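You operate a simulated robot arm through the tools that you are given. There is no shell and no other tool. Be economical: measure what you need, move in short steps, check, and stop when the job is done.

You are at the controls of a simulated two-armed robot. One attempt, no reset.

Task
Take the brown folded cloth on the table under the blinds and put it away on the shelf under the carton bench. Press the up key two times. Fetch the cork pad that says "609" from the clear sheet over the box and stand it on the shelf two of the stock rack. Take the hand roller and put it on top of the pack on the wall ledge. Take the blue hand roller on the green line bay and put it away on the splice bench. Take the rubber plug with a loop handle on the fitting bench and put it away on the test bench. Put the blue brush on the fitting bench away on the test bench. Any order will do. Set down upright: cork pad, rubber plug with a loop handle.

The check looks at the end state, three seconds after you hand in, the way a careful person would. Anything else that was tipped, shoved, dropped, spilled or broken makes it a failure. Flat cloth is picked up by pressing the open fingertips on it (5 to 10 N) and closing them slowly along it; thin cloth reads only 2 to 8 mm in the jaws.

Robot
Two 7-joint arms with two-finger parallel grippers on one trunk, on a base that drives. Base frame: it is fixed to the floor where the robot stands at the start and does not move with it; the origin is under the middle of the robot, x ahead of it, y to its left, z up; the surface under the hand at the start is at about z = 78. Lengths are in cm, angles in rad, forces in N, time in s.
The left shoulder is at the start at [11, 16.9, 149.6], the right one opposite. With the tool pointing down near the work surface each hand reaches from about 32 to 70 cm from the robot's upright axis, wherever it stands, measured 20 degrees to its own side. Places, roughly: blue brush [-75, -500, 75]; blue hand roller [-125, -500, 75]; brown folded cloth (9x7x6 cm) [60, 20, 80]; cork pad [-250, -200, 75]; hand roller [-125, -325, 25]; pack on the wall ledge [125, -450, 75]; rubber plug with a loop handle (6x5x8 cm) [-120, -520, 80]; shelf two of the stock rack [-530, -490, 80]; shelf under the carton bench [-330, -510, 20]; splice bench [-520, -240, 90]; test bench [-20, -710, 90]; up key [-230, -100, 110]. Payload 1.57 kg a hand.
The TCP of each hand is the grasp point between the finger pads, 3 cm short of the fingertips. In the tool frame z runs along the fingers and y along their closing line. The gripper opens to 8 cm. The fingers are 1.7 cm wide and 1.2 cm thick; the gripper's body (4 by 8.2 cm) begins 8 cm behind the TCP.
Orientation is that of the tool frame in the base frame, as [roll, pitch, yaw] about the fixed x, y, z axes, in that order (R = Rz(yaw) Ry(pitch) Rx(roll)). With the fingers straight down and closing along the base's y, the tool's x points along the base's -x, its y along +y and its z along -z.

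Tools
- The arms move only by the tool drive_tool. It takes "left_deltas", "right_deltas" or both (then of equal length, played together; a hand with none holds still); each is a list of rows, each a list of 7 numbers: the shift along the tool's x, y, z in cm, then the turn, a rotation vector about the tool's x, y, z in rad, then the gripper command, from -1 (fully open) to 1 (shut), values between in proportion. In form: [[tx, ty, tz, rx, ry, rz, jaw], ...]. A call has 1 to 12 rows; each row is the pose to reach, as a shift and turn from the pose commanded when the call began, along the tool's axes at that moment. Each row takes 0.2 s and may step no farther than 5 cm and 0.15 rad from the row before; otherwise, or with a gripper value out of range, the whole call is refused. A pose out of reach is approached as far as the arm can. The call stops where the force on the tool passes 40 N (or 10 N more than at its start, if that is more) or the arm is blocked; 0.2 s more then pass. Each finger travels about 7.2 cm/s and halts on what it meets, pressing with about 29 N; the grip force reading is that of the motor and also rises with nothing between the fingers. The clock runs only during rows and for 0.2 s after the last one: add rows that repeat a pose to give the fingers time. The reply holds the time, the measured pose of the TCP, the force on the tool along the base axes, the opening and the grip force, in the units named above and with some noise, with the torque about the TCP (base axes, N m) and any sound that the robot's microphone picked up.
- Cameras (640 x 400 px; columns grow to the right, rows downward): "scene" is now at [13.7, 3.65, 166.68]; the picture's right is [0.53, -0.85, 0.00], its down [-0.73, -0.46, -0.51] and it looks along [0.43, 0.27, -0.86] (base axes); focal length 254 px, centre (320, 200). "left" rides on the left gripper at [7.2, 0.7, -12.2] in its tool frame; the picture's right is [-0.09, 1.00, 0.00], its down [-0.84, -0.08, -0.54] and it looks along [-0.54, -0.05, 0.84] (tool axes); focal length 238 px, centre (320, 200). "right" rides on the right gripper at [7.2, -0.7, -12.2] in its tool frame; the picture's right is [0.09, 1.00, 0.00], its down [-0.84, 0.08, -0.54] and it looks along [-0.54, 0.05, 0.84] (tool axes); focal length 238 px, centre (320, 200). There is no depth. A picture from a camera that has moved, and an enlarged one, comes with that camera's place and axes in the base frame and with its lens.
- camera(camera): a new picture of that camera. No time passes.
- slide_trunk(by): slides the trunk up (or, below 0, down) by that many cm; the arms and the scene camera ride with it, the base frame stays. It gives what a move gives, with no picture.
- roll_base(legs): drives the robot by 1 to 6 legs, each [ahead, left, turn to the left] in cm, cm and rad, along the robot's own axes; the way and the turn of a leg run together, so that a leg with both is an arc; at most 150 cm and 3.142 rad a leg. The arms and the cameras ride along, it lands a little off, and it stops where it bumps. It gives what a move gives.
- pan_tilt(pan, tilt): turns the head with the scene camera to pan (to the left, within 1.501 rad either way) and tilt (down, from -0.506 to 1.204), counted from straight ahead of the robot. It gives what a move gives.
- close_up(camera, box): a new picture of the part [left, top, right, bottom] of that camera's present view, enlarged. No time passes.
- finish_job(): hands the job in; it is judged then, once.

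Work in short steps. Places have to be worked out from the pictures, the camera data and where the tool is seen: move nearer, look again, correct. Check each grasp and each placing, and mend what went wrong. You have 196 turns and 176 pictures in all, those below and enlarged ones among them. Open the grippers and draw the arms clear of the work before you hand the job in, unless the task says otherwise.

The tools are called as name(argument=value, ...) on one line, values as JSON. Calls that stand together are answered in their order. drive_tool: Moves the arms, as the interface text tells. Its arguments: {"type":"object","properties":{"left_deltas":{"type":"array"},"right_deltas":{"type":"array"}},"required":[]} The other tools are called the same way: slide_trunk (by) slides the trunk up or down; roll_base (legs) drives the base; pan_tilt (pan, tilt) turns the head that bears the scene camera; camera (camera) takes a picture; close_up (camera, box) takes an enlarged picture of a part of a camera's view; finish_job () hands the job in.

At the start:

```text
clock: 0.0
left_eef_pos: [40.77, 41.51, 98.76]
left_tcp_rot: [3.141, 0.0, -3.142]
left_ft_force: [0.6, -0.1, -0.6]
left_ft_torque: [-0.01, 0.02, 0.04]
left_width: 7.98
left_grasp_force: 0.0
right_eef_pos: [71.21, -2.32, 110.08]
right_tcp_rot: [-3.141, 0.0, -3.141]
right_ft_force: [0.6, -0.1, -0.6]
right_ft_torque: [-0.04, 0.03, 0.03]
right_width: 7.98
right_grasp_force: 0.0
trunk travel left (down, up): [-81.0, 8.0]
robot x, y, heading: [-0.09, -0.02, 0.007]
head pan, tilt: [0.557, 1.035]
```

scene: 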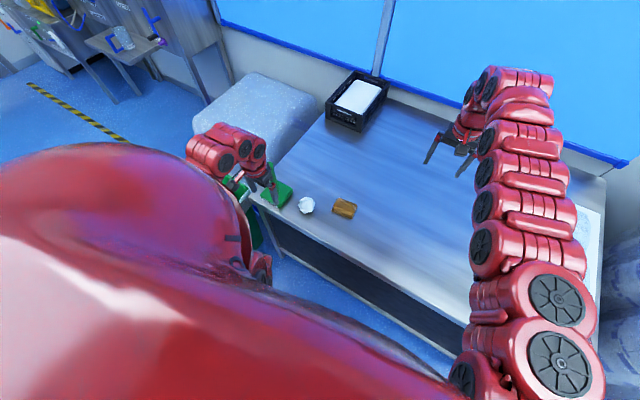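
right: 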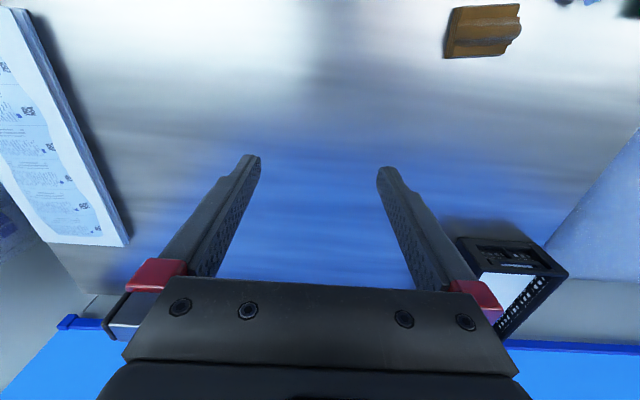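
left: 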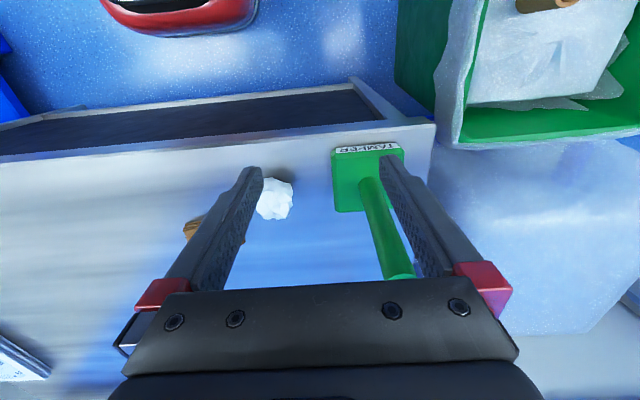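

I see the brown cloth near [59, 21, 80]. I'll enlarge it and get views of the room before moving.

close_up(camera="scene", box=[270, 160, 400, 240])

close_up(camera="right", box=[400, 0, 560, 100])

```text
4.92 times, centred on (335, 200) of scene
camera zoom: at [13.7, 3.65, 166.68], right [0.53, -0.85, 0.0], down [-0.73, -0.46, -0.51], along [0.43, 0.27, -0.86], focal length 1248 px, centre (246, 200)
```

zoom: 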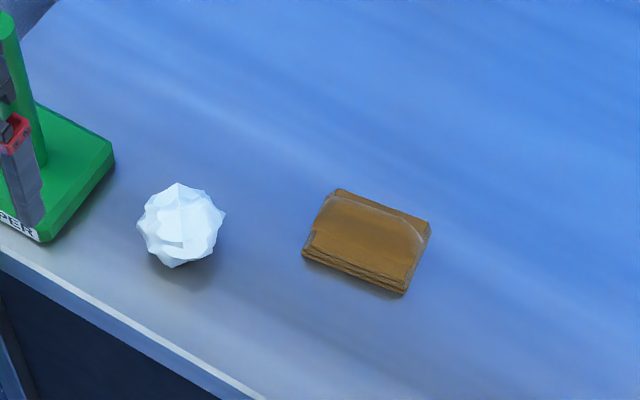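

```text
4.00 times, centred on (480, 50) of right
camera zoom: at [64.0, -3.08, 122.23], right [-0.09, 1.0, 0.0], down [0.84, 0.08, 0.54], along [0.54, 0.05, -0.84], focal length 953 px, centre (-320, 800)
```

zoom: 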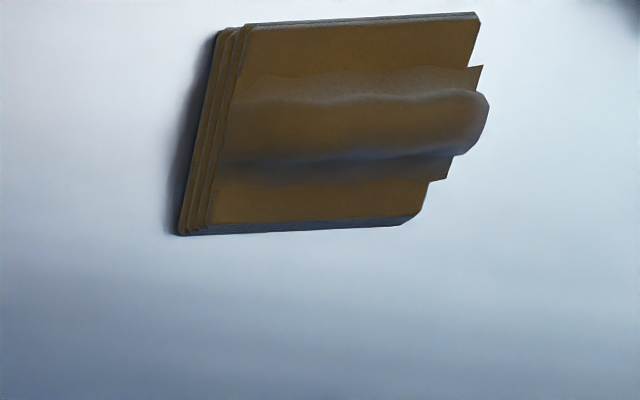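

The cloth is about 9 cm along y and 7 cm along x, centred near [58.7, 20.5]. I'll bring the right hand toward it, turning the jaws to close along x, and look with its camera.

drive_tool(left_deltas=[[0, 0, -5, 0, 0, 0, -1], [0, 4, -10, 0, 0, 0, -1], [0, 8, -12, 0, 0, 0, -1]], right_deltas=[[2, 4, 0, 0, 0, 0.15, -1], [4, 8, 0, 0, 0, 0.3, -1], [6, 12, 0, 0, 0, 0.45, -1], [8, 16, 0, 0, 0, 0.6, -1], [10, 19, 0, 0, 0, 0.75, -1], [12, 22.5, 0, 0, 0, 0.9, -1], [12, 22.5, 0, 0, 0, 1.05, -1], [12, 22.5, 0, 0, 0, 1.2, -1], [12, 22.5, 0, 0, 0, 1.35, -1], [12, 22.5, 0, 0, 0, 1.4, -1], [12, 22.5, 0, 0, 0, 1.4, -1]])

```text
refused: give rows for one hand, or as many for the one as for the other
```

The lists must match in length; I'll pad the left one.

drive_tool(left_deltas=[[0, 0, -5, 0, 0, 0, -1], [0, 4, -10, 0, 0, 0, -1], [0, 8, -12, 0, 0, 0, -1], [0, 8, -12, 0, 0, 0, -1], [0, 8, -12, 0, 0, 0, -1], [0, 8, -12, 0, 0, 0, -1], [0, 8, -12, 0, 0, 0, -1], [0, 8, -12, 0, 0, 0, -1], [0, 8, -12, 0, 0, 0, -1], [0, 8, -12, 0, 0, 0, -1], [0, 8, -12, 0, 0, 0, -1]], right_deltas=[[2, 4, 0, 0, 0, 0.15, -1], [4, 8, 0, 0, 0, 0.3, -1], [6, 12, 0, 0, 0, 0.45, -1], [8, 16, 0, 0, 0, 0.6, -1], [10, 19, 0, 0, 0, 0.75, -1], [12, 22.5, 0, 0, 0, 0.9, -1], [12, 22.5, 0, 0, 0, 1.05, -1], [12, 22.5, 0, 0, 0, 1.2, -1], [12, 22.5, 0, 0, 0, 1.35, -1], [12, 22.5, 0, 0, 0, 1.4, -1], [12, 22.5, 0, 0, 0, 1.4, -1]])

camera(camera="right")

camera(camera="scene")

```text
refused: row 2 steps farther than a row can; nothing moved
```

```text
170 pictures are left
camera right: at [64.0, -3.08, 122.23], right [-0.09, 1.0, 0.0], down [0.84, 0.08, 0.54], along [0.54, 0.05, -0.84], focal length 238 px, centre (320, 200)
```

right: 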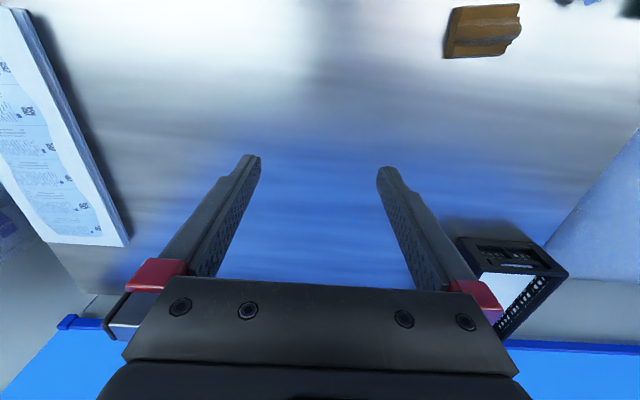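

```text
169 pictures are left
camera scene: at [13.7, 3.65, 166.68], right [0.53, -0.85, 0.0], down [-0.73, -0.46, -0.51], along [0.43, 0.27, -0.86], focal length 254 px, centre (320, 200)
```

scene: 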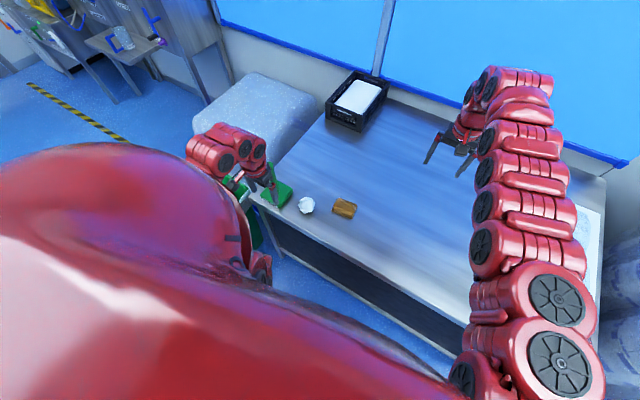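

A step was too long; I'll shorten those and retry.

drive_tool(left_deltas=[[0, 0, -4, 0, 0, 0, -1], [0, 2, -8, 0, 0, 0, -1], [0, 5, -11, 0, 0, 0, -1], [0, 8, -12, 0, 0, 0, -1], [0, 8, -12, 0, 0, 0, -1], [0, 8, -12, 0, 0, 0, -1], [0, 8, -12, 0, 0, 0, -1], [0, 8, -12, 0, 0, 0, -1], [0, 8, -12, 0, 0, 0, -1], [0, 8, -12, 0, 0, 0, -1], [0, 8, -12, 0, 0, 0, -1]], right_deltas=[[2, 4, 0, 0, 0, 0.14, -1], [4, 8, 0, 0, 0, 0.28, -1], [6, 12, 0, 0, 0, 0.42, -1], [8, 16, 0, 0, 0, 0.56, -1], [10, 19, 0, 0, 0, 0.7, -1], [12, 22.5, 0, 0, 0, 0.84, -1], [12, 22.5, 0, 0, 0, 0.98, -1], [12, 22.5, 0, 0, 0, 1.12, -1], [12, 22.5, 0, 0, 0, 1.26, -1], [12, 22.5, 0, 0, 0, 1.4, -1], [12, 22.5, 0, 0, 0, 1.4, -1]])

camera(camera="right")

```text
clock: 2.4
left_eef_pos: [40.85, 41.54, 99.72]
left_tcp_rot: [3.141, 0.003, -3.141]
left_ft_force: [-0.1, -0.2, -0.2]
left_ft_torque: [0.01, 0.0, 0.01]
left_width: 8.02
left_grasp_force: 0.1
left hand out of reach, approached as far as the arm can: row 1, 2, 3, 4, 5, 6, 7, 8, 9, 10, 11
right_eef_pos: [59.07, 20.29, 110.13]
right_tcp_rot: [-3.14, 0.001, 1.74]
right_ft_force: [0.1, 0.6, 0.0]
right_ft_torque: [-0.01, 0.02, 0.04]
right_width: 8.0
right_grasp_force: 0.0
trunk travel left (down, up): [-81.0, 8.0]
robot x, y, heading: [0.26, -0.17, -0.002]
head pan, tilt: [0.557, 1.035]
```

```text
168 pictures are left
camera right: at [57.3, 27.08, 122.25], right [0.97, 0.26, 0.0], down [0.22, -0.81, 0.54], along [0.14, -0.52, -0.84], focal length 238 px, centre (320, 200)
```

right: 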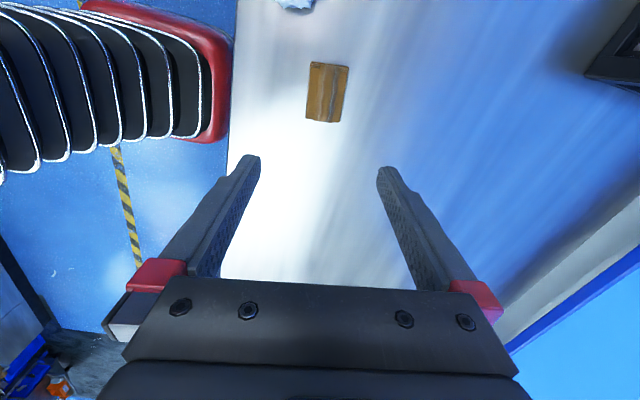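

The cloth lies in line with the jaws, near [59.8, 21.2]. I'll descend and look again.

drive_tool(right_deltas=[[0.3, 0.3, 4, 0, 0, 0, -1], [0.7, 0.5, 8, 0, 0, 0, -1], [0.7, 0.5, 12, 0, 0, 0, -1], [0.7, 0.5, 16, 0, 0, 0, -1], [0.7, 0.5, 18, 0, 0, 0, -1], [0.7, 0.5, 18, 0, 0, 0, -1]])

camera(camera="right")

```text
clock: 3.8
left_eef_pos: [40.88, 41.5, 99.67]
left_tcp_rot: [-3.141, 0.005, 3.141]
left_ft_force: [-0.5, 0.2, 0.6]
left_ft_torque: [0.03, 0.01, 0.01]
left_width: 8.02
left_grasp_force: 0.0
right_eef_pos: [57.45, 19.3, 93.15]
right_tcp_rot: [3.141, -0.001, 1.741]
right_ft_force: [-0.4, -0.7, 0.4]
right_ft_torque: [0.01, 0.03, 0.06]
right_width: 8.01
right_grasp_force: 0.1
right hand out of reach, approached as far as the arm can: row 2, 3, 4, 5, 6
trunk travel left (down, up): [-81.0, 8.0]
robot x, y, heading: [0.23, -0.05, -0.001]
head pan, tilt: [0.557, 1.035]
```

```text
167 pictures are left
camera right: at [55.66, 26.1, 105.27], right [0.97, 0.26, 0.0], down [0.22, -0.81, 0.54], along [0.14, -0.52, -0.84], focal length 238 px, centre (320, 200)
```

right: 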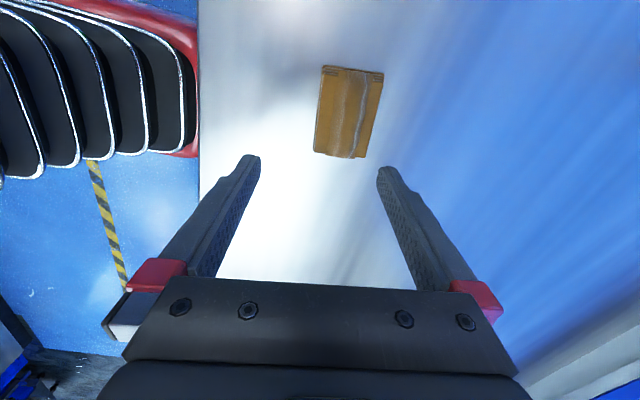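

The right hand is at its limit; the cloth sits on the left hand's side. I'll retreat the right hand and bring the left hand over the cloth (the tamper handle top is near [54, 48, 95], off the path).

drive_tool(right_deltas=[[0, 0, -4, 0, 0, 0, -1], [-4, 1, -8, 0, 0, 0, -1], [-8, 2, -10, 0, 0, -0.1, -1], [-12, 2, -10, 0, 0, -0.24, -1], [-16, 2, -10, 0, 0, -0.38, -1], [-20, 2, -10, 0, 0, -0.52, -1], [-24, 2, -10, 0, 0, -0.66, -1], [-28, 2, -10, 0, 0, -0.8, -1], [-32, 2, -10, 0, 0, -0.94, -1], [-36, 2, -10, 0, 0, -1.08, -1], [-40, 2, -10, 0, 0, -1.22, -1], [-40, 2, -10, 0, 0, -1.36, -1]], left_deltas=[[0, 0, 0, 0, 0, 0, -1], [0, 0, 0, 0, 0, 0.1, -1], [0, -2, 0, 0, 0, 0.24, -1], [0, -5, 0, 0, 0, 0.38, -1], [-2, -8, 0, 0, 0, 0.52, -1], [-4, -11, 0, 0, 0, 0.66, -1], [-6, -14, 0, 0, 0, 0.8, -1], [-9, -16, 0, 0, 0, 0.94, -1], [-12, -18, 0, 0, 0, 1.08, -1], [-15, -19.5, 0, 0, 0, 1.22, -1], [-18, -20, 0, 0, 0, 1.36, -1], [-18.5, -20, 0, 0, 0, 1.4, -1]])

camera(camera="left")

```text
refused: row 2 steps farther than a row can; nothing moved
```

```text
166 pictures are left
camera left: at [33.58, 42.18, 111.85], right [0.09, 1.0, 0.0], down [0.83, -0.08, 0.55], along [0.54, -0.05, -0.84], focal length 238 px, centre (320, 200)
```

left: 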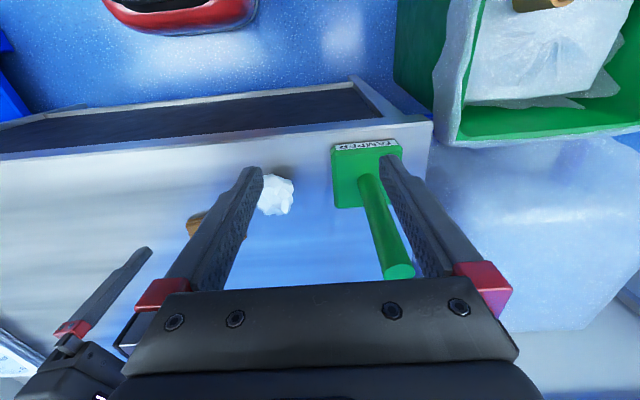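

I'll keep each step under 5 cm overall and redo the swap.

drive_tool(right_deltas=[[0, 0, -4, 0, 0, 0, -1], [-2, 1, -8, 0, 0, 0, -1], [-5, 2, -10, 0, 0, -0.1, -1], [-9, 2, -10, 0, 0, -0.24, -1], [-13, 2, -10, 0, 0, -0.38, -1], [-17, 2, -10, 0, 0, -0.52, -1], [-21, 2, -10, 0, 0, -0.66, -1], [-25, 2, -10, 0, 0, -0.8, -1], [-29, 2, -10, 0, 0, -0.94, -1], [-33, 2, -10, 0, 0, -1.08, -1], [-37, 2, -10, 0, 0, -1.22, -1], [-40, 2, -10, 0, 0, -1.36, -1]], left_deltas=[[0, 0, 0, 0, 0, 0, -1], [0, 0, 0, 0, 0, 0.1, -1], [0, -2, 0, 0, 0, 0.24, -1], [0, -5, 0, 0, 0, 0.38, -1], [-2, -8, 0, 0, 0, 0.52, -1], [-4, -11, 0, 0, 0, 0.66, -1], [-6, -14, 0, 0, 0, 0.8, -1], [-9, -16, 0, 0, 0, 0.94, -1], [-12, -18, 0, 0, 0, 1.08, -1], [-15, -19.5, 0, 0, 0, 1.22, -1], [-18, -20, 0, 0, 0, 1.36, -1], [-18.5, -20, 0, 0, 0, 1.4, -1]])

```text
clock: 6.4
left_eef_pos: [59.19, 21.43, 99.49]
left_tcp_rot: [-3.141, -0.001, 1.741]
left_ft_force: [0.0, 0.4, 0.6]
left_ft_torque: [-0.02, 0.02, -0.07]
left_width: 7.99
left_grasp_force: 0.1
right_eef_pos: [66.23, -19.81, 103.1]
right_tcp_rot: [3.139, 0.0, 3.103]
right_ft_force: [0.2, -0.5, -0.6]
right_ft_torque: [0.02, 0.05, 0.01]
right_width: 7.99
right_grasp_force: 0.1
trunk travel left (down, up): [-81.0, 8.0]
robot x, y, heading: [-0.22, 0.2, -0.003]
head pan, tilt: [0.557, 1.035]
```

Left hand is over the cloth; lower it and look.

drive_tool(left_deltas=[[0, 0, 4, 0, 0, 0, -1], [0, 0, 8, 0, 0, 0, -1], [0, 0, 10, 0, 0, 0, -1], [0, 0, 10, 0, 0, 0, -1]])

camera(camera="left")

```text
clock: 7.4
left_eef_pos: [59.35, 21.42, 89.61]
left_tcp_rot: [3.14, 0.001, 1.743]
left_ft_force: [-0.4, 0.5, -0.6]
left_ft_torque: [-0.04, 0.0, -0.02]
left_width: 8.01
left_grasp_force: 0.1
right_eef_pos: [66.33, -19.8, 102.99]
right_tcp_rot: [-3.141, 0.001, 3.103]
right_ft_force: [-0.2, -0.8, -0.1]
right_ft_torque: [-0.02, 0.01, 0.0]
right_width: 8.0
right_grasp_force: 0.1
trunk travel left (down, up): [-81.0, 8.0]
robot x, y, heading: [-0.36, 0.2, -0.0]
head pan, tilt: [0.557, 1.035]
```

```text
165 pictures are left
camera left: at [58.71, 28.73, 101.78], right [1.0, 0.08, 0.0], down [0.07, -0.84, 0.54], along [0.04, -0.54, -0.84], focal length 238 px, centre (320, 200)
```

left: 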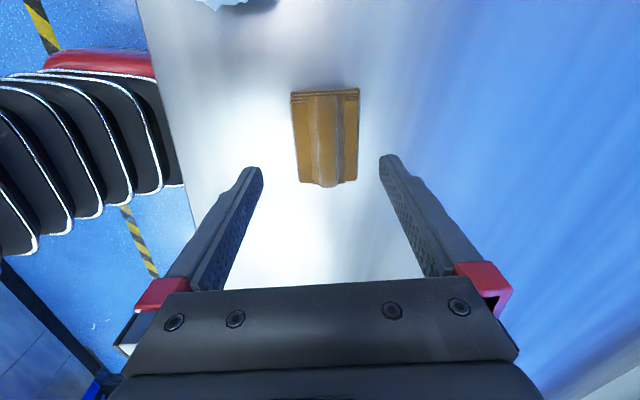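

Cloth centre ≈ [59.7, 20.7], ~6.5 cm across the jaws. I'll align and go down with jaws open around it.

drive_tool(left_deltas=[[-0.75, 0.23, 2, 0, 0, 0, -1], [-0.75, 0.23, 4, 0, 0, 0, -1], [-0.75, 0.23, 6, 0, 0, 0, -1], [-0.75, 0.23, 7, 0, 0, 0, -1], [-0.75, 0.23, 7.6, 0, 0, 0, -1], [-0.75, 0.23, 7.6, 0, 0, 0, -1]])

camera(camera="left")

```text
clock: 8.8
left_eef_pos: [59.63, 20.77, 82.09]
left_tcp_rot: [3.141, 0.001, 1.743]
left_ft_force: [-0.3, 0.4, 0.2]
left_ft_torque: [-0.01, 0.03, 0.0]
left_width: 8.01
left_grasp_force: 0.0
right_eef_pos: [66.25, -19.93, 103.07]
right_tcp_rot: [3.141, 0.001, 3.103]
right_ft_force: [-0.1, -0.2, -0.8]
right_ft_torque: [0.03, 0.0, 0.03]
right_width: 7.98
right_grasp_force: 0.0
trunk travel left (down, up): [-81.0, 8.0]
robot x, y, heading: [-0.09, 0.34, -0.002]
head pan, tilt: [0.557, 1.035]
```

```text
164 pictures are left
camera left: at [59.04, 28.05, 94.2], right [1.0, 0.08, 0.0], down [0.07, -0.84, 0.54], along [0.04, -0.54, -0.84], focal length 238 px, centre (320, 200)
```

left: 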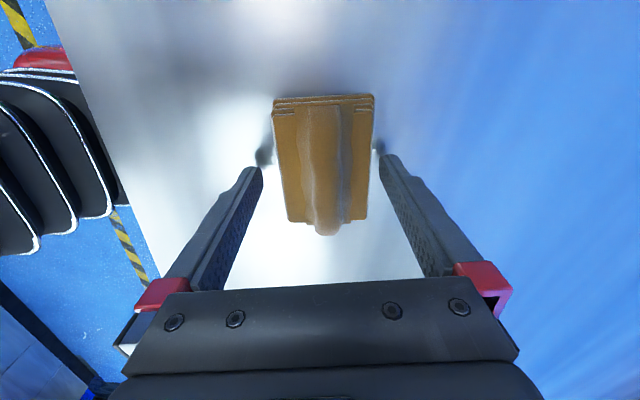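

The jaws straddle the cloth. I'll inch down to near the table and close.

drive_tool(left_deltas=[[0, 0, 0.5, 0, 0, 0, -1], [0, 0, 0.8, 0, 0, 0, -0.8], [0, 0, 0.8, 0, 0, 0, -0.6], [0, 0, 0.8, 0, 0, 0, -0.4], [0, 0, 0.8, 0, 0, 0, -0.2], [0, 0, 0.8, 0, 0, 0, 0], [0, 0, 0.8, 0, 0, 0, 0.3], [0, 0, 0.8, 0, 0, 0, 0.6], [0, 0, 0.8, 0, 0, 0, 1], [0, 0, 0.8, 0, 0, 0, 1], [0, 0, 0.8, 0, 0, 0, 1]])

camera(camera="left")

```text
clock: 11.2
left_eef_pos: [59.51, 20.76, 81.21]
left_tcp_rot: [3.14, 0.001, 1.741]
left_ft_force: [1.8, 0.0, 5.3]
left_ft_torque: [0.01, -0.16, -0.07]
left_width: 6.39
left_grasp_force: 29.0
right_eef_pos: [66.19, -19.67, 103.02]
right_tcp_rot: [3.141, 0.0, 3.104]
right_ft_force: [-0.3, 0.1, -0.8]
right_ft_torque: [-0.05, -0.01, -0.03]
right_width: 8.01
right_grasp_force: 0.0
trunk travel left (down, up): [-81.0, 8.0]
robot x, y, heading: [-0.0, 0.08, -0.0]
head pan, tilt: [0.557, 1.035]
```

```text
163 pictures are left
camera left: at [59.02, 28.07, 93.46], right [1.0, 0.08, 0.0], down [0.07, -0.84, 0.54], along [0.04, -0.54, -0.84], focal length 238 px, centre (320, 200)
```

left: 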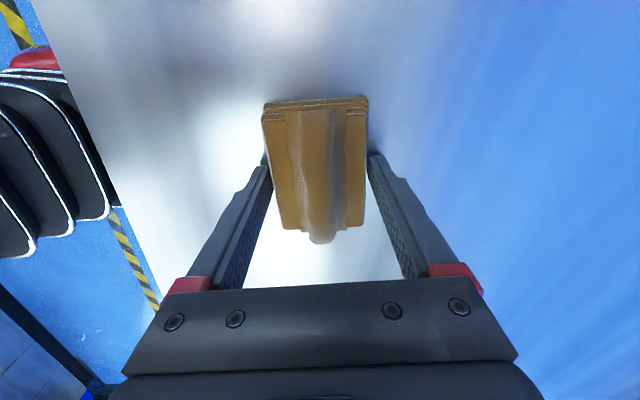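

Gripped at 6.4 cm with 29 N. Lift and check.

drive_tool(left_deltas=[[0, 0, -2, 0, 0, 0, 1], [0, 0, -5, 0, 0, 0, 1], [0, 0, -9, 0, 0, 0, 1], [0, 0, -13, 0, 0, 0, 1], [0, 0, -16, 0, 0, 0, 1], [0, 0, -16, 0, 0, 0, 1]])

camera(camera="left")

camera(camera="scene")

```text
clock: 12.6
left_eef_pos: [59.54, 20.66, 97.28]
left_tcp_rot: [-3.14, -0.001, 1.741]
left_ft_force: [-0.3, -0.2, -0.1]
left_ft_torque: [-0.03, 0.02, 0.01]
left_width: 0.0
left_grasp_force: 21.1
right_eef_pos: [66.26, -19.67, 103.03]
right_tcp_rot: [3.14, 0.002, 3.103]
right_ft_force: [-1.0, 0.4, -1.0]
right_ft_torque: [0.01, 0.01, 0.02]
right_width: 8.0
right_grasp_force: 0.1
trunk travel left (down, up): [-81.0, 8.0]
robot x, y, heading: [-0.01, 0.45, 0.004]
head pan, tilt: [0.557, 1.035]
```

```text
162 pictures are left
camera left: at [59.05, 28.0, 109.53], right [1.0, 0.08, 0.0], down [0.07, -0.84, 0.54], along [0.04, -0.54, -0.84], focal length 238 px, centre (320, 200)
```

left: 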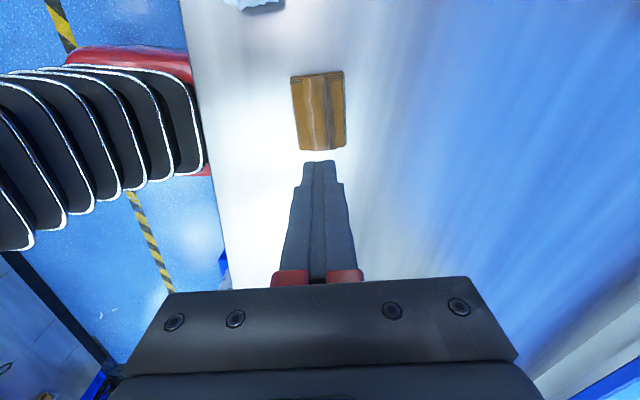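

```text
161 pictures are left
camera scene: at [13.74, 3.66, 166.67], right [0.53, -0.85, 0.0], down [-0.73, -0.46, -0.51], along [0.43, 0.27, -0.86], focal length 254 px, centre (320, 200)
```

scene: 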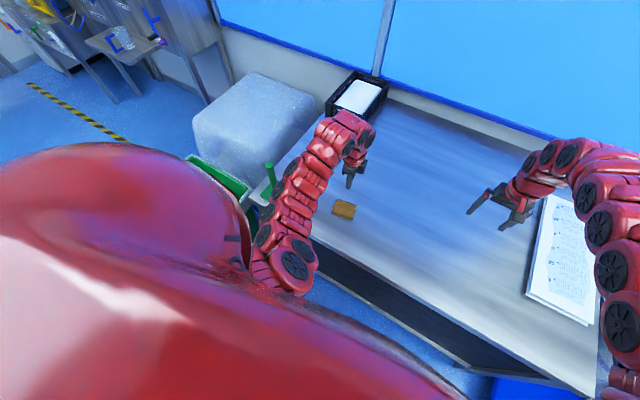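

Gripping its edges slipped; the cloth is still in place. I'll use the prescribed way: half-open tips pressed on top either side of the ridge, then close slowly.

drive_tool(left_deltas=[[0.3, 0, 4, 0, 0, 0, 0.1], [0.3, 0, 8, 0, 0, 0, 0.0], [0.3, 0, 11, 0, 0, 0, 0.0], [0.3, 0, 12.5, 0, 0, 0, 0], [0.3, 0, 12.5, 0, 0, 0, 0]])

camera(camera="left")

```text
clock: 13.8
left_eef_pos: [59.51, 21.14, 84.7]
left_tcp_rot: [3.141, -0.001, 1.742]
left_ft_force: [-0.1, -0.9, 0.9]
left_ft_torque: [-0.02, 0.0, -0.01]
left_width: 3.99
left_grasp_force: 0.0
right_eef_pos: [66.18, -19.75, 103.09]
right_tcp_rot: [-3.141, 0.001, 3.102]
right_ft_force: [0.1, -0.3, 0.6]
right_ft_torque: [0.02, 0.02, 0.01]
right_width: 8.0
right_grasp_force: 0.0
trunk travel left (down, up): [-81.0, 8.0]
robot x, y, heading: [0.16, -0.07, -0.001]
head pan, tilt: [0.557, 1.035]
```

```text
160 pictures are left
camera left: at [58.96, 28.32, 96.93], right [1.0, 0.08, 0.0], down [0.07, -0.84, 0.54], along [0.04, -0.54, -0.84], focal length 238 px, centre (320, 200)
```

left: 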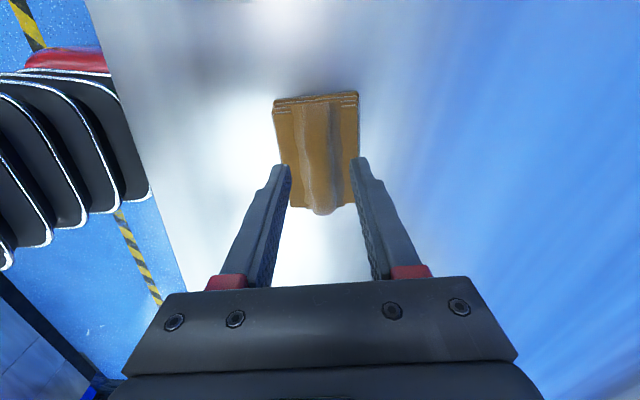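

Tips are at about 81.7, no contact yet. Narrow slightly and inch down.

drive_tool(left_deltas=[[0, 0, 0.4, 0, 0, 0, 0.15], [0, 0, 0.8, 0, 0, 0, 0.15], [0, 0, 0.8, 0, 0, 0, 0.15]])

```text
clock: 14.6
left_eef_pos: [59.52, 21.06, 84.1]
left_tcp_rot: [-3.14, 0.0, 1.741]
left_ft_force: [-1.0, 0.0, -1.1]
left_ft_torque: [0.03, 0.03, 0.0]
left_width: 3.4
left_grasp_force: 0.0
right_eef_pos: [66.26, -19.69, 103.16]
right_tcp_rot: [-3.14, -0.001, 3.102]
right_ft_force: [0.4, 0.3, 0.4]
right_ft_torque: [-0.02, 0.04, -0.03]
right_width: 7.96
right_grasp_force: 0.1
trunk travel left (down, up): [-81.0, 8.0]
robot x, y, heading: [0.09, -0.02, 0.001]
head pan, tilt: [0.557, 1.035]
```

No contact yet; continue down in small steps.

drive_tool(left_deltas=[[0, 0, 0.4, 0, 0, 0, 0.15], [0, 0, 0.8, 0, 0, 0, 0.15], [0, 0, 0.8, 0, 0, 0, 0.15]])

camera(camera="left")

```text
clock: 15.4
left_eef_pos: [59.52, 21.09, 83.31]
left_tcp_rot: [3.14, 0.0, 1.742]
left_ft_force: [-0.6, 0.0, -1.4]
left_ft_torque: [0.01, 0.0, 0.01]
left_width: 3.41
left_grasp_force: 0.1
right_eef_pos: [66.23, -19.73, 103.0]
right_tcp_rot: [3.141, 0.0, 3.102]
right_ft_force: [-0.3, 0.5, 0.0]
right_ft_torque: [-0.01, 0.01, 0.0]
right_width: 8.02
right_grasp_force: 0.0
trunk travel left (down, up): [-81.0, 8.0]
robot x, y, heading: [-0.17, -0.04, 0.003]
head pan, tilt: [0.557, 1.035]
```

```text
159 pictures are left
camera left: at [58.98, 28.38, 95.33], right [1.0, 0.08, 0.0], down [0.07, -0.84, 0.54], along [0.04, -0.54, -0.84], focal length 238 px, centre (320, 200)
```

left: 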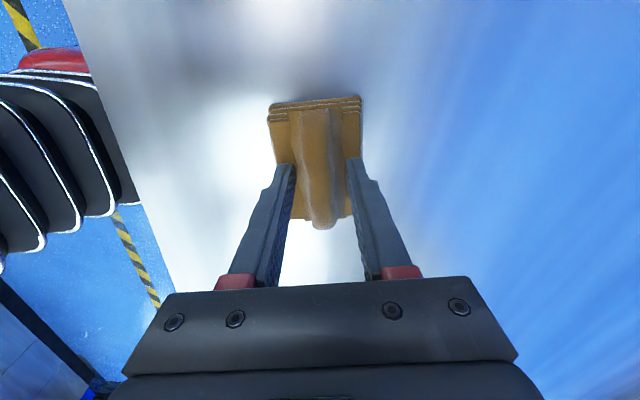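

Tips at ~80.3, still free. Continue.

drive_tool(left_deltas=[[0, 0, 0.3, 0, 0, 0, 0.15], [0, 0, 0.6, 0, 0, 0, 0.15], [0, 0, 0.6, 0, 0, 0, 0.15]])

```text
clock: 16.3
left_eef_pos: [59.62, 21.12, 82.98]
left_tcp_rot: [3.129, 0.0, 1.739]
left_ft_force: [-6.9, -1.1, 24.8]
left_ft_torque: [-0.14, 0.58, -0.02]
left_width: 3.59
left_grasp_force: 1.2
right_eef_pos: [66.0, -19.88, 103.19]
right_tcp_rot: [3.139, 0.003, 3.102]
right_ft_force: [-0.7, 0.2, 0.7]
right_ft_torque: [0.02, 0.0, 0.0]
right_width: 8.0
right_grasp_force: 0.1
trunk travel left (down, up): [-81.0, 8.0]
robot x, y, heading: [0.03, 0.09, -0.0]
head pan, tilt: [0.557, 1.035]
stopped in row 3 (left hand): the force on the tool passed its limit at 41 N (the readings are from after the stop); the commanded pose is now the measured one
```

Contact found, too strong. Back off a little to ~8 N.

drive_tool(left_deltas=[[0, 0, -0.15, 0, 0, 0, 0.15], [0, 0, -0.15, 0, 0, 0, 0.15]])

```text
clock: 16.9
left_eef_pos: [59.7, 21.1, 83.05]
left_tcp_rot: [3.133, 0.001, 1.741]
left_ft_force: [-2.5, -1.4, 20.9]
left_ft_torque: [-0.11, 0.36, 0.02]
left_width: 3.53
left_grasp_force: 0.7
right_eef_pos: [66.12, -19.73, 103.15]
right_tcp_rot: [3.139, 0.001, 3.101]
right_ft_force: [0.3, 0.0, -0.4]
right_ft_torque: [0.01, 0.0, 0.01]
right_width: 8.01
right_grasp_force: 0.0
trunk travel left (down, up): [-81.0, 8.0]
robot x, y, heading: [0.03, 0.46, 0.003]
head pan, tilt: [0.557, 1.035]
```

Still 21 N; back off a bit more.

drive_tool(left_deltas=[[0, 0, -0.15, 0, 0, 0, 0.15], [0, 0, -0.15, 0, 0, 0, 0.15]])

```text
clock: 17.5
left_eef_pos: [59.61, 21.07, 83.05]
left_tcp_rot: [3.134, -0.001, 1.743]
left_ft_force: [-0.1, -0.9, 11.2]
left_ft_torque: [-0.09, 0.12, 0.0]
left_width: 3.56
left_grasp_force: 0.2
right_eef_pos: [66.09, -19.77, 103.01]
right_tcp_rot: [3.14, 0.002, 3.101]
right_ft_force: [0.5, 0.1, 0.5]
right_ft_torque: [-0.01, 0.02, -0.02]
right_width: 8.01
right_grasp_force: 0.0
trunk travel left (down, up): [-81.0, 8.0]
robot x, y, heading: [-0.23, -0.07, -0.001]
head pan, tilt: [0.557, 1.035]
```

About 11 N; ease 0.04 and close slowly.

drive_tool(left_deltas=[[0, 0, -0.05, 0, 0, 0, 0.15], [0, 0, -0.05, 0, 0, 0, 0.23], [0, 0, -0.05, 0, 0, 0, 0.31], [0, 0, -0.05, 0, 0, 0, 0.39], [0, 0, -0.05, 0, 0, 0, 0.47], [0, 0, -0.05, 0, 0, 0, 0.55], [0, 0, -0.05, 0, 0, 0, 0.63], [0, 0, -0.05, 0, 0, 0, 0.71], [0, 0, -0.05, 0, 0, 0, 0.79], [0, 0, -0.05, 0, 0, 0, 0.87], [0, 0, -0.05, 0, 0, 0, 1], [0, 0, -0.05, 0, 0, 0, 1]])

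camera(camera="left")

```text
clock: 20.1
left_eef_pos: [59.7, 21.12, 83.14]
left_tcp_rot: [3.137, 0.0, 1.744]
left_ft_force: [2.0, 0.6, 4.6]
left_ft_torque: [-0.02, 0.09, 0.01]
left_width: 1.59
left_grasp_force: 29.0
right_eef_pos: [66.15, -19.73, 103.1]
right_tcp_rot: [3.14, 0.0, 3.103]
right_ft_force: [0.4, -0.5, 0.0]
right_ft_torque: [-0.01, 0.02, -0.03]
right_width: 8.0
right_grasp_force: 0.2
trunk travel left (down, up): [-81.0, 8.0]
robot x, y, heading: [0.23, 0.06, 0.002]
head pan, tilt: [0.557, 1.035]
```

```text
158 pictures are left
camera left: at [59.14, 28.43, 95.28], right [1.0, 0.08, 0.01], down [0.06, -0.84, 0.54], along [0.05, -0.54, -0.84], focal length 238 px, centre (320, 200)
```

left: 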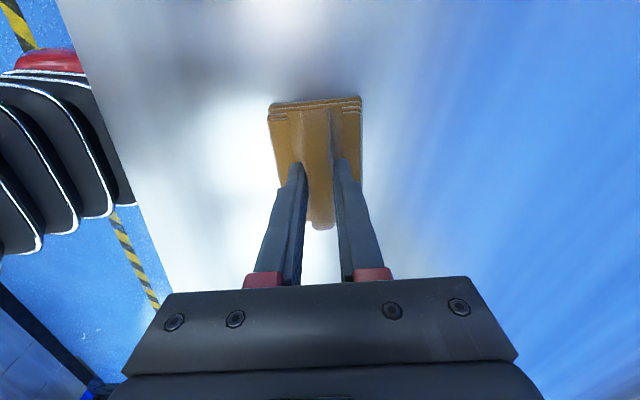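

Ridge gripped at 1.6 cm, 29 N. Lift slowly.

drive_tool(left_deltas=[[0, 0, -1, 0, 0, 0, 1], [0, 0, -3, 0, 0, 0, 1], [0, 0, -6, 0, 0, 0, 1], [0, 0, -10, 0, 0, 0, 1], [0, 0, -14, 0, 0, 0, 1], [0, 0, -15, 0, 0, 0, 1]])

camera(camera="left")

```text
clock: 21.5
left_eef_pos: [59.82, 21.24, 98.16]
left_tcp_rot: [3.137, 0.001, 1.743]
left_ft_force: [0.7, 0.1, 0.4]
left_ft_torque: [0.01, 0.0, 0.01]
left_width: 1.58
left_grasp_force: 29.0
right_eef_pos: [66.23, -19.69, 103.14]
right_tcp_rot: [3.141, 0.001, 3.102]
right_ft_force: [-0.5, 0.4, 0.8]
right_ft_torque: [-0.01, 0.0, 0.0]
right_width: 8.0
right_grasp_force: 0.1
trunk travel left (down, up): [-81.0, 8.0]
robot x, y, heading: [0.01, -0.16, 0.002]
head pan, tilt: [0.557, 1.035]
```

```text
157 pictures are left
camera left: at [59.07, 28.44, 110.3], right [1.0, 0.08, 0.01], down [0.06, -0.84, 0.54], along [0.05, -0.54, -0.84], focal length 238 px, centre (320, 200)
```

left: 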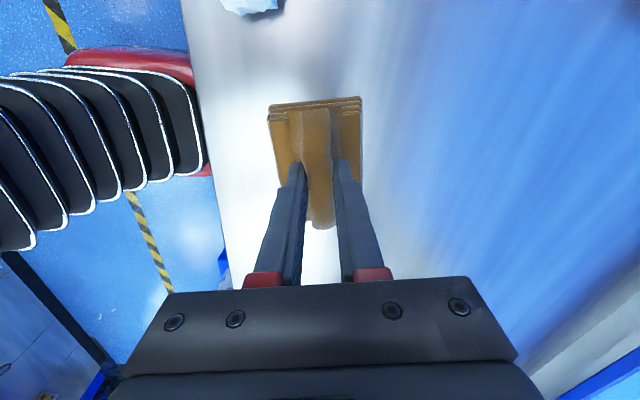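

The cloth is held. I'll tuck both hands in, then survey with the head.

drive_tool(left_deltas=[[0, -4, -2, 0, 0, 0, 1], [0, -8, -4, 0, 0, 0, 1], [0, -12, -6, 0, 0, 0, 1], [0, -16, -8, 0, 0, 0, 1], [0, -18, -8, 0, 0, 0, 1]], right_deltas=[[4, 0, -1, 0, 0, 0, -1], [8, 0, -2, 0, 0, 0, -1], [12, 0, -3, 0, 0, 0, -1], [16, 0, -4, 0, 0, 0, -1], [20, 0, -5, 0, 0, 0, -1]])

pan_tilt(pan=1.4, tilt=0.5)

camera(camera="scene")

pan_tilt(pan=-1.4, tilt=0.4)

camera(camera="scene")

```text
clock: 22.7
left_eef_pos: [41.72, 18.04, 104.69]
left_tcp_rot: [3.124, 0.039, 1.761]
left_ft_force: [-2.6, -1.3, -1.5]
left_ft_torque: [0.17, -0.29, 0.0]
left_width: 1.58
left_grasp_force: 28.9
left hand out of reach, approached as far as the arm can: row 2, 3, 4, 5
right_eef_pos: [63.47, -19.53, 103.85]
right_tcp_rot: [-3.141, 0.0, 3.104]
right_ft_force: [-0.1, 0.0, 0.1]
right_ft_torque: [-0.05, -0.02, 0.02]
right_width: 8.0
right_grasp_force: 0.2
right hand out of reach, approached as far as the arm can: row 1, 2, 3, 4, 5
trunk travel left (down, up): [-81.0, 8.0]
robot x, y, heading: [0.01, -0.27, -0.001]
head pan, tilt: [0.557, 1.035]
```

```text
clock: 23.8
left_eef_pos: [42.07, 17.84, 104.81]
left_tcp_rot: [3.129, 0.045, 1.776]
left_ft_force: [-0.2, -0.4, -0.2]
left_ft_torque: [0.0, 0.0, 0.01]
left_width: 1.6
left_grasp_force: 28.9
right_eef_pos: [63.69, -19.64, 103.8]
right_tcp_rot: [-3.142, -0.001, 3.1]
right_ft_force: [0.4, -1.1, 0.1]
right_ft_torque: [-0.04, -0.03, -0.02]
right_width: 7.99
right_grasp_force: 0.1
trunk travel left (down, up): [-81.0, 8.0]
robot x, y, heading: [-0.18, -0.03, -0.001]
head pan, tilt: [1.4, 0.499]
```

```text
156 pictures are left
camera scene: at [9.49, 9.06, 171.03], right [0.99, -0.17, 0.0], down [-0.08, -0.47, -0.88], along [0.15, 0.86, -0.48], focal length 254 px, centre (320, 200)
```

scene: 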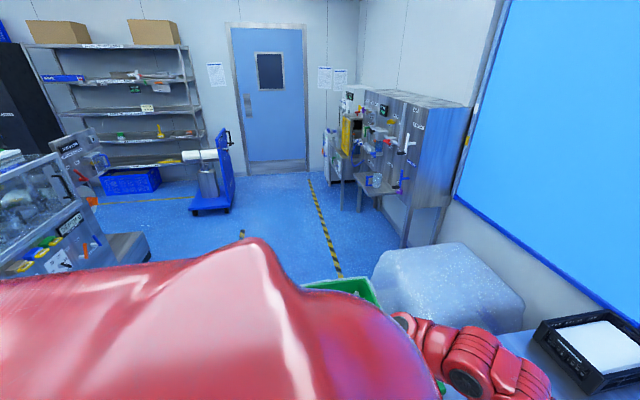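

```text
clock: 26.3
left_eef_pos: [42.19, 17.95, 104.83]
left_tcp_rot: [3.129, 0.043, 1.775]
left_ft_force: [0.3, -0.3, 0.7]
left_ft_torque: [-0.01, -0.01, -0.03]
left_width: 1.59
left_grasp_force: 29.2
right_eef_pos: [63.63, -19.66, 103.72]
right_tcp_rot: [3.141, -0.003, 3.102]
right_ft_force: [0.0, 0.4, 0.5]
right_ft_torque: [0.02, 0.0, -0.01]
right_width: 7.99
right_grasp_force: 0.0
trunk travel left (down, up): [-81.0, 8.0]
robot x, y, heading: [-0.21, -0.13, 0.0]
head pan, tilt: [-1.4, 0.4]
```

```text
155 pictures are left
camera scene: at [9.56, -9.04, 171.94], right [-0.99, -0.17, 0.0], down [-0.07, 0.38, -0.92], along [0.16, -0.91, -0.39], focal length 254 px, centre (320, 200)
```

scene: 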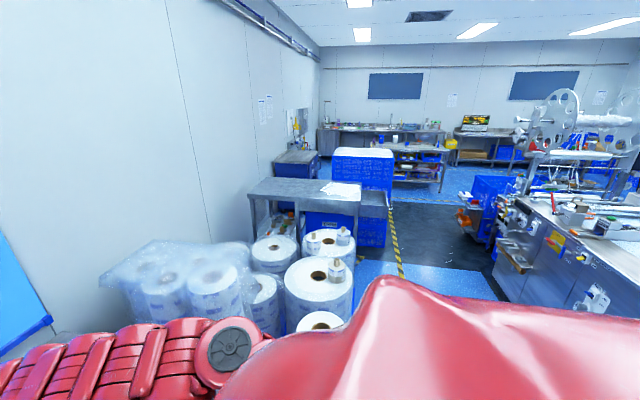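

The right arm stays extended; the aisle seems free behind for ~50 cm. Back off, then turn right to face -y.

roll_base(legs=[[-45, 0, 0]])

pan_tilt(pan=-1.5, tilt=0.5)

camera(camera="scene")

```text
clock: 29.0
left_eef_pos: [-2.91, 17.74, 104.61]
left_tcp_rot: [3.119, 0.028, 1.75]
left_ft_force: [-0.1, -0.3, -0.2]
left_ft_torque: [0.01, 0.01, 0.02]
left_width: 1.59
left_grasp_force: 28.8
right_eef_pos: [18.81, -19.67, 103.62]
right_tcp_rot: [3.141, -0.003, 3.101]
right_ft_force: [-0.5, -0.8, -0.5]
right_ft_torque: [0.02, -0.01, 0.0]
right_width: 8.0
right_grasp_force: 0.0
trunk travel left (down, up): [-81.0, 8.0]
robot x, y, heading: [-44.92, 0.14, -0.004]
head pan, tilt: [-1.4, 0.4]
```

```text
clock: 29.7
left_eef_pos: [-3.01, 17.8, 104.64]
left_tcp_rot: [3.119, 0.028, 1.748]
left_ft_force: [-0.2, -0.2, 0.1]
left_ft_torque: [-0.02, -0.02, -0.04]
left_width: 1.59
left_grasp_force: 29.1
right_eef_pos: [18.88, -19.62, 103.73]
right_tcp_rot: [-3.14, 0.0, 3.102]
right_ft_force: [0.1, 0.4, -0.3]
right_ft_torque: [0.01, -0.02, -0.01]
right_width: 8.01
right_grasp_force: 0.0
trunk travel left (down, up): [-81.0, 8.0]
robot x, y, heading: [-44.42, -0.09, 0.001]
head pan, tilt: [-1.499, 0.499]
```

```text
154 pictures are left
camera scene: at [-36.28, -9.0, 171.04], right [-1.0, -0.07, 0.0], down [-0.03, 0.48, -0.88], along [0.06, -0.88, -0.48], focal length 254 px, centre (320, 200)
```

scene: 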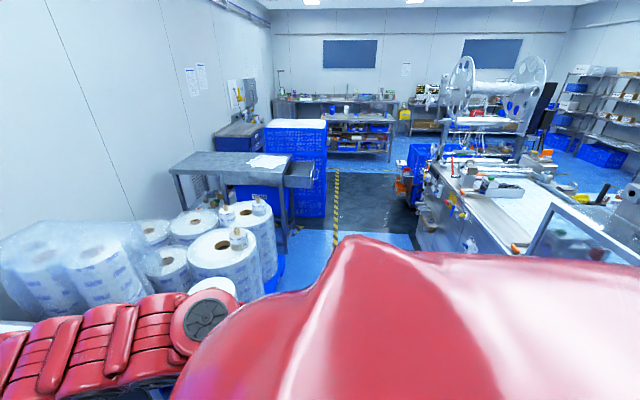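

The aisle runs between the machine (front ≈ x −115) and the wall goods. I'll turn to face −y and look ahead and right.

roll_base(legs=[[0, 0, -1.57]])

pan_tilt(pan=-1.2, tilt=0.5)

camera(camera="scene")

pan_tilt(pan=-0.2, tilt=0.5)

camera(camera="scene")

```text
clock: 33.9
left_eef_pos: [-26.39, -41.55, 104.69]
left_tcp_rot: [3.12, 0.027, 0.192]
left_ft_force: [0.3, -0.1, -0.7]
left_ft_torque: [0.04, -0.02, -0.02]
left_width: 1.59
left_grasp_force: 28.9
right_eef_pos: [-63.55, -63.97, 103.75]
right_tcp_rot: [3.141, -0.001, 1.548]
right_ft_force: [-0.1, -0.4, -0.1]
right_ft_torque: [-0.01, 0.0, -0.01]
right_width: 8.03
right_grasp_force: 0.1
trunk travel left (down, up): [-81.0, 8.0]
robot x, y, heading: [-44.62, -0.0, -1.555]
head pan, tilt: [-1.499, 0.499]
```

```text
clock: 34.7
left_eef_pos: [-26.37, -41.52, 104.64]
left_tcp_rot: [3.118, 0.028, 0.197]
left_ft_force: [-0.1, 0.4, 0.6]
left_ft_torque: [-0.02, 0.0, 0.03]
left_width: 1.57
left_grasp_force: 28.8
right_eef_pos: [-63.47, -64.0, 103.8]
right_tcp_rot: [-3.141, -0.001, 1.547]
right_ft_force: [-0.7, -1.4, -1.1]
right_ft_torque: [0.02, 0.02, -0.01]
right_width: 7.98
right_grasp_force: 0.2
trunk travel left (down, up): [-81.0, 8.0]
robot x, y, heading: [-45.14, 0.0, -1.556]
head pan, tilt: [-1.201, 0.499]
```

```text
153 pictures are left
camera scene: at [-53.2, -11.37, 171.03], right [-0.38, 0.93, 0.0], down [0.44, 0.18, -0.88], along [-0.81, -0.33, -0.48], focal length 254 px, centre (320, 200)
```

scene: 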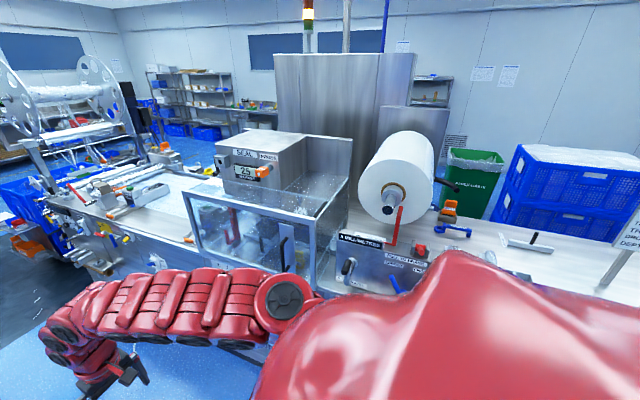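

```text
clock: 35.9
left_eef_pos: [-26.27, -41.56, 104.73]
left_tcp_rot: [3.118, 0.029, 0.194]
left_ft_force: [-0.2, 1.1, -0.3]
left_ft_torque: [-0.03, -0.03, 0.0]
left_width: 1.56
left_grasp_force: 28.6
right_eef_pos: [-63.45, -64.01, 103.64]
right_tcp_rot: [3.141, -0.001, 1.546]
right_ft_force: [1.2, -0.8, -0.5]
right_ft_torque: [-0.01, 0.0, -0.01]
right_width: 7.98
right_grasp_force: 0.1
trunk travel left (down, up): [-81.0, 8.0]
robot x, y, heading: [-44.68, -0.07, -1.554]
head pan, tilt: [-0.201, 0.499]
```

```text
152 pictures are left
camera scene: at [-46.45, -16.89, 171.03], right [-0.98, 0.18, 0.0], down [0.09, 0.47, -0.88], along [-0.16, -0.86, -0.48], focal length 254 px, centre (320, 200)
```

scene: 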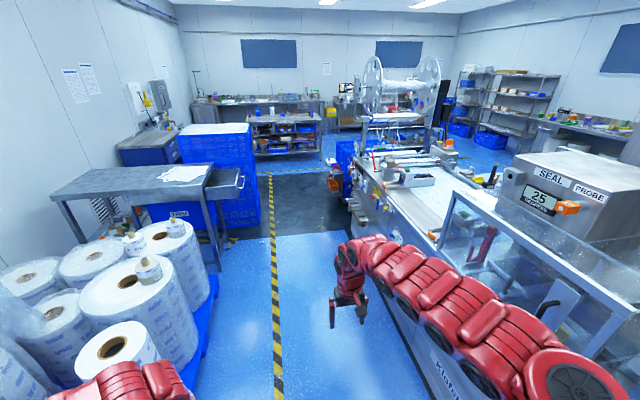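

The "SEAL 25" head is likely where the up key is. I'll look closer at that and the clear sheet.

pan_tilt(pan=-1.1, tilt=0.5)

close_up(camera="scene", box=[200, 120, 360, 220])

close_up(camera="scene", box=[0, 120, 200, 245])

```text
clock: 37.1
left_eef_pos: [-26.44, -41.65, 104.67]
left_tcp_rot: [3.119, 0.026, 0.193]
left_ft_force: [0.4, -0.7, -0.2]
left_ft_torque: [0.0, -0.03, 0.01]
left_width: 1.56
left_grasp_force: 28.9
right_eef_pos: [-63.43, -64.08, 103.71]
right_tcp_rot: [-3.14, -0.003, 1.547]
right_ft_force: [-0.1, -0.7, -0.4]
right_ft_torque: [0.01, 0.0, 0.01]
right_width: 8.02
right_grasp_force: 0.1
trunk travel left (down, up): [-81.0, 8.0]
robot x, y, heading: [-44.73, -0.1, -1.559]
head pan, tilt: [-1.1, 0.499]
```

```text
4.00 times, centred on (280, 170) of scene
camera zoom: at [-52.8, -12.22, 171.03], right [-0.47, 0.88, 0.0], down [0.42, 0.22, -0.88], along [-0.78, -0.41, -0.48], focal length 1014 px, centre (480, 320)
```

zoom: 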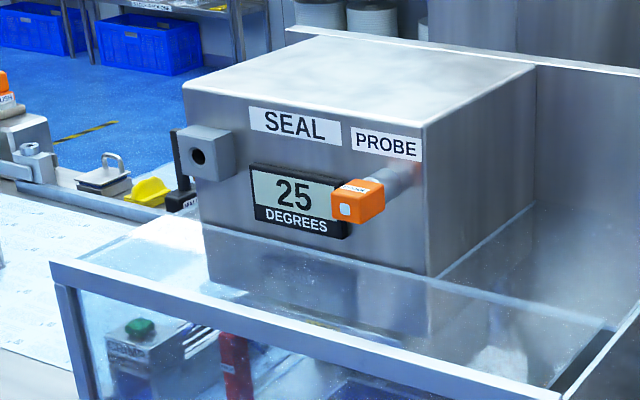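

```text
3.20 times, centred on (100, 182) of scene
camera zoom: at [-52.8, -12.22, 171.03], right [-0.47, 0.88, 0.0], down [0.42, 0.22, -0.88], along [-0.78, -0.41, -0.48], focal length 811 px, centre (1024, 256)
```

zoom: 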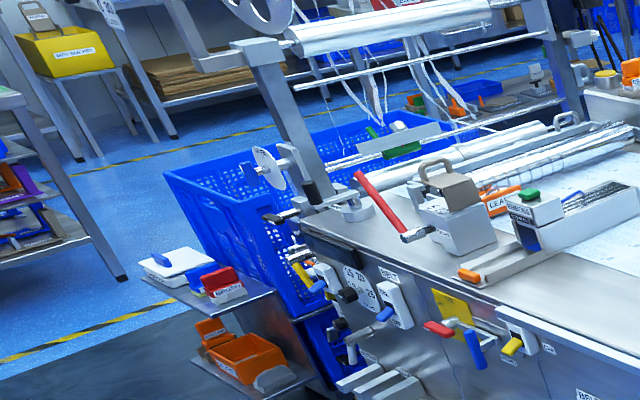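

The machine island spans a long way; I'll drive down the aisle to y≈−170 and look at the lower areas.

roll_base(legs=[[100, 0, 0], [70, 0, 0]])

pan_tilt(pan=-0.5, tilt=0.45)

camera(camera="scene")

pan_tilt(pan=0.5, tilt=0.45)

camera(camera="scene")

```text
clock: 45.8
left_eef_pos: [-24.11, -211.57, 104.7]
left_tcp_rot: [3.117, 0.029, 0.193]
left_ft_force: [-0.5, 0.3, -0.3]
left_ft_torque: [-0.02, -0.02, 0.0]
left_width: 1.57
left_grasp_force: 28.6
right_eef_pos: [-61.21, -233.94, 103.7]
right_tcp_rot: [-3.141, -0.002, 1.547]
right_ft_force: [-0.2, 0.8, -0.4]
right_ft_torque: [-0.01, -0.02, -0.02]
right_width: 8.0
right_grasp_force: 0.1
trunk travel left (down, up): [-81.0, 8.0]
robot x, y, heading: [-42.35, -170.13, -1.547]
head pan, tilt: [-1.1, 0.499]
```

```text
clock: 46.8
left_eef_pos: [-24.15, -211.64, 104.67]
left_tcp_rot: [3.12, 0.03, 0.195]
left_ft_force: [1.1, 0.0, -0.7]
left_ft_torque: [0.02, -0.03, -0.01]
left_width: 1.59
left_grasp_force: 28.5
right_eef_pos: [-61.24, -233.85, 103.67]
right_tcp_rot: [-3.14, 0.0, 1.546]
right_ft_force: [-1.0, -0.5, -0.5]
right_ft_torque: [0.03, -0.03, 0.04]
right_width: 8.01
right_grasp_force: 0.1
trunk travel left (down, up): [-81.0, 8.0]
robot x, y, heading: [-42.4, -169.74, -1.557]
head pan, tilt: [-0.499, 0.45]
```

```text
149 pictures are left
camera scene: at [-46.74, -185.98, 171.48], right [-0.89, 0.47, 0.0], down [0.2, 0.39, -0.9], along [-0.42, -0.8, -0.44], focal length 254 px, centre (320, 200)
```

scene: 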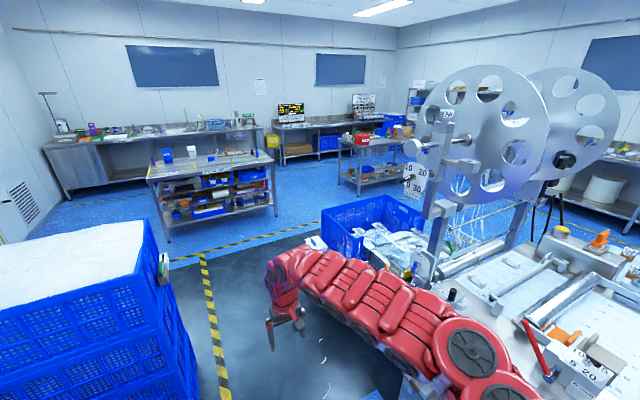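

```text
clock: 48.0
left_eef_pos: [-24.07, -211.47, 104.63]
left_tcp_rot: [3.118, 0.03, 0.193]
left_ft_force: [-0.1, 0.6, -0.4]
left_ft_torque: [0.0, -0.01, -0.02]
left_width: 1.61
left_grasp_force: 28.4
right_eef_pos: [-61.17, -233.89, 103.57]
right_tcp_rot: [3.141, 0.0, 1.545]
right_ft_force: [-0.5, 0.0, -0.5]
right_ft_torque: [0.01, 0.0, 0.0]
right_width: 8.0
right_grasp_force: 0.1
trunk travel left (down, up): [-81.0, 8.0]
robot x, y, heading: [-42.75, -169.5, -1.554]
head pan, tilt: [0.499, 0.45]
```

```text
148 pictures are left
camera scene: at [-37.93, -185.9, 171.48], right [-0.87, -0.49, 0.0], down [-0.21, 0.38, -0.9], along [0.44, -0.78, -0.44], focal length 254 px, centre (320, 200)
```

scene: 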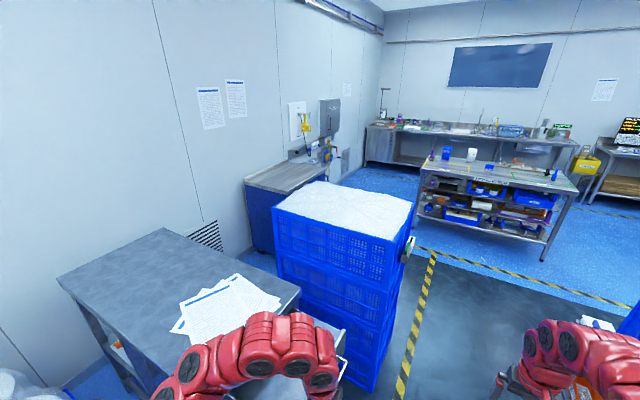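

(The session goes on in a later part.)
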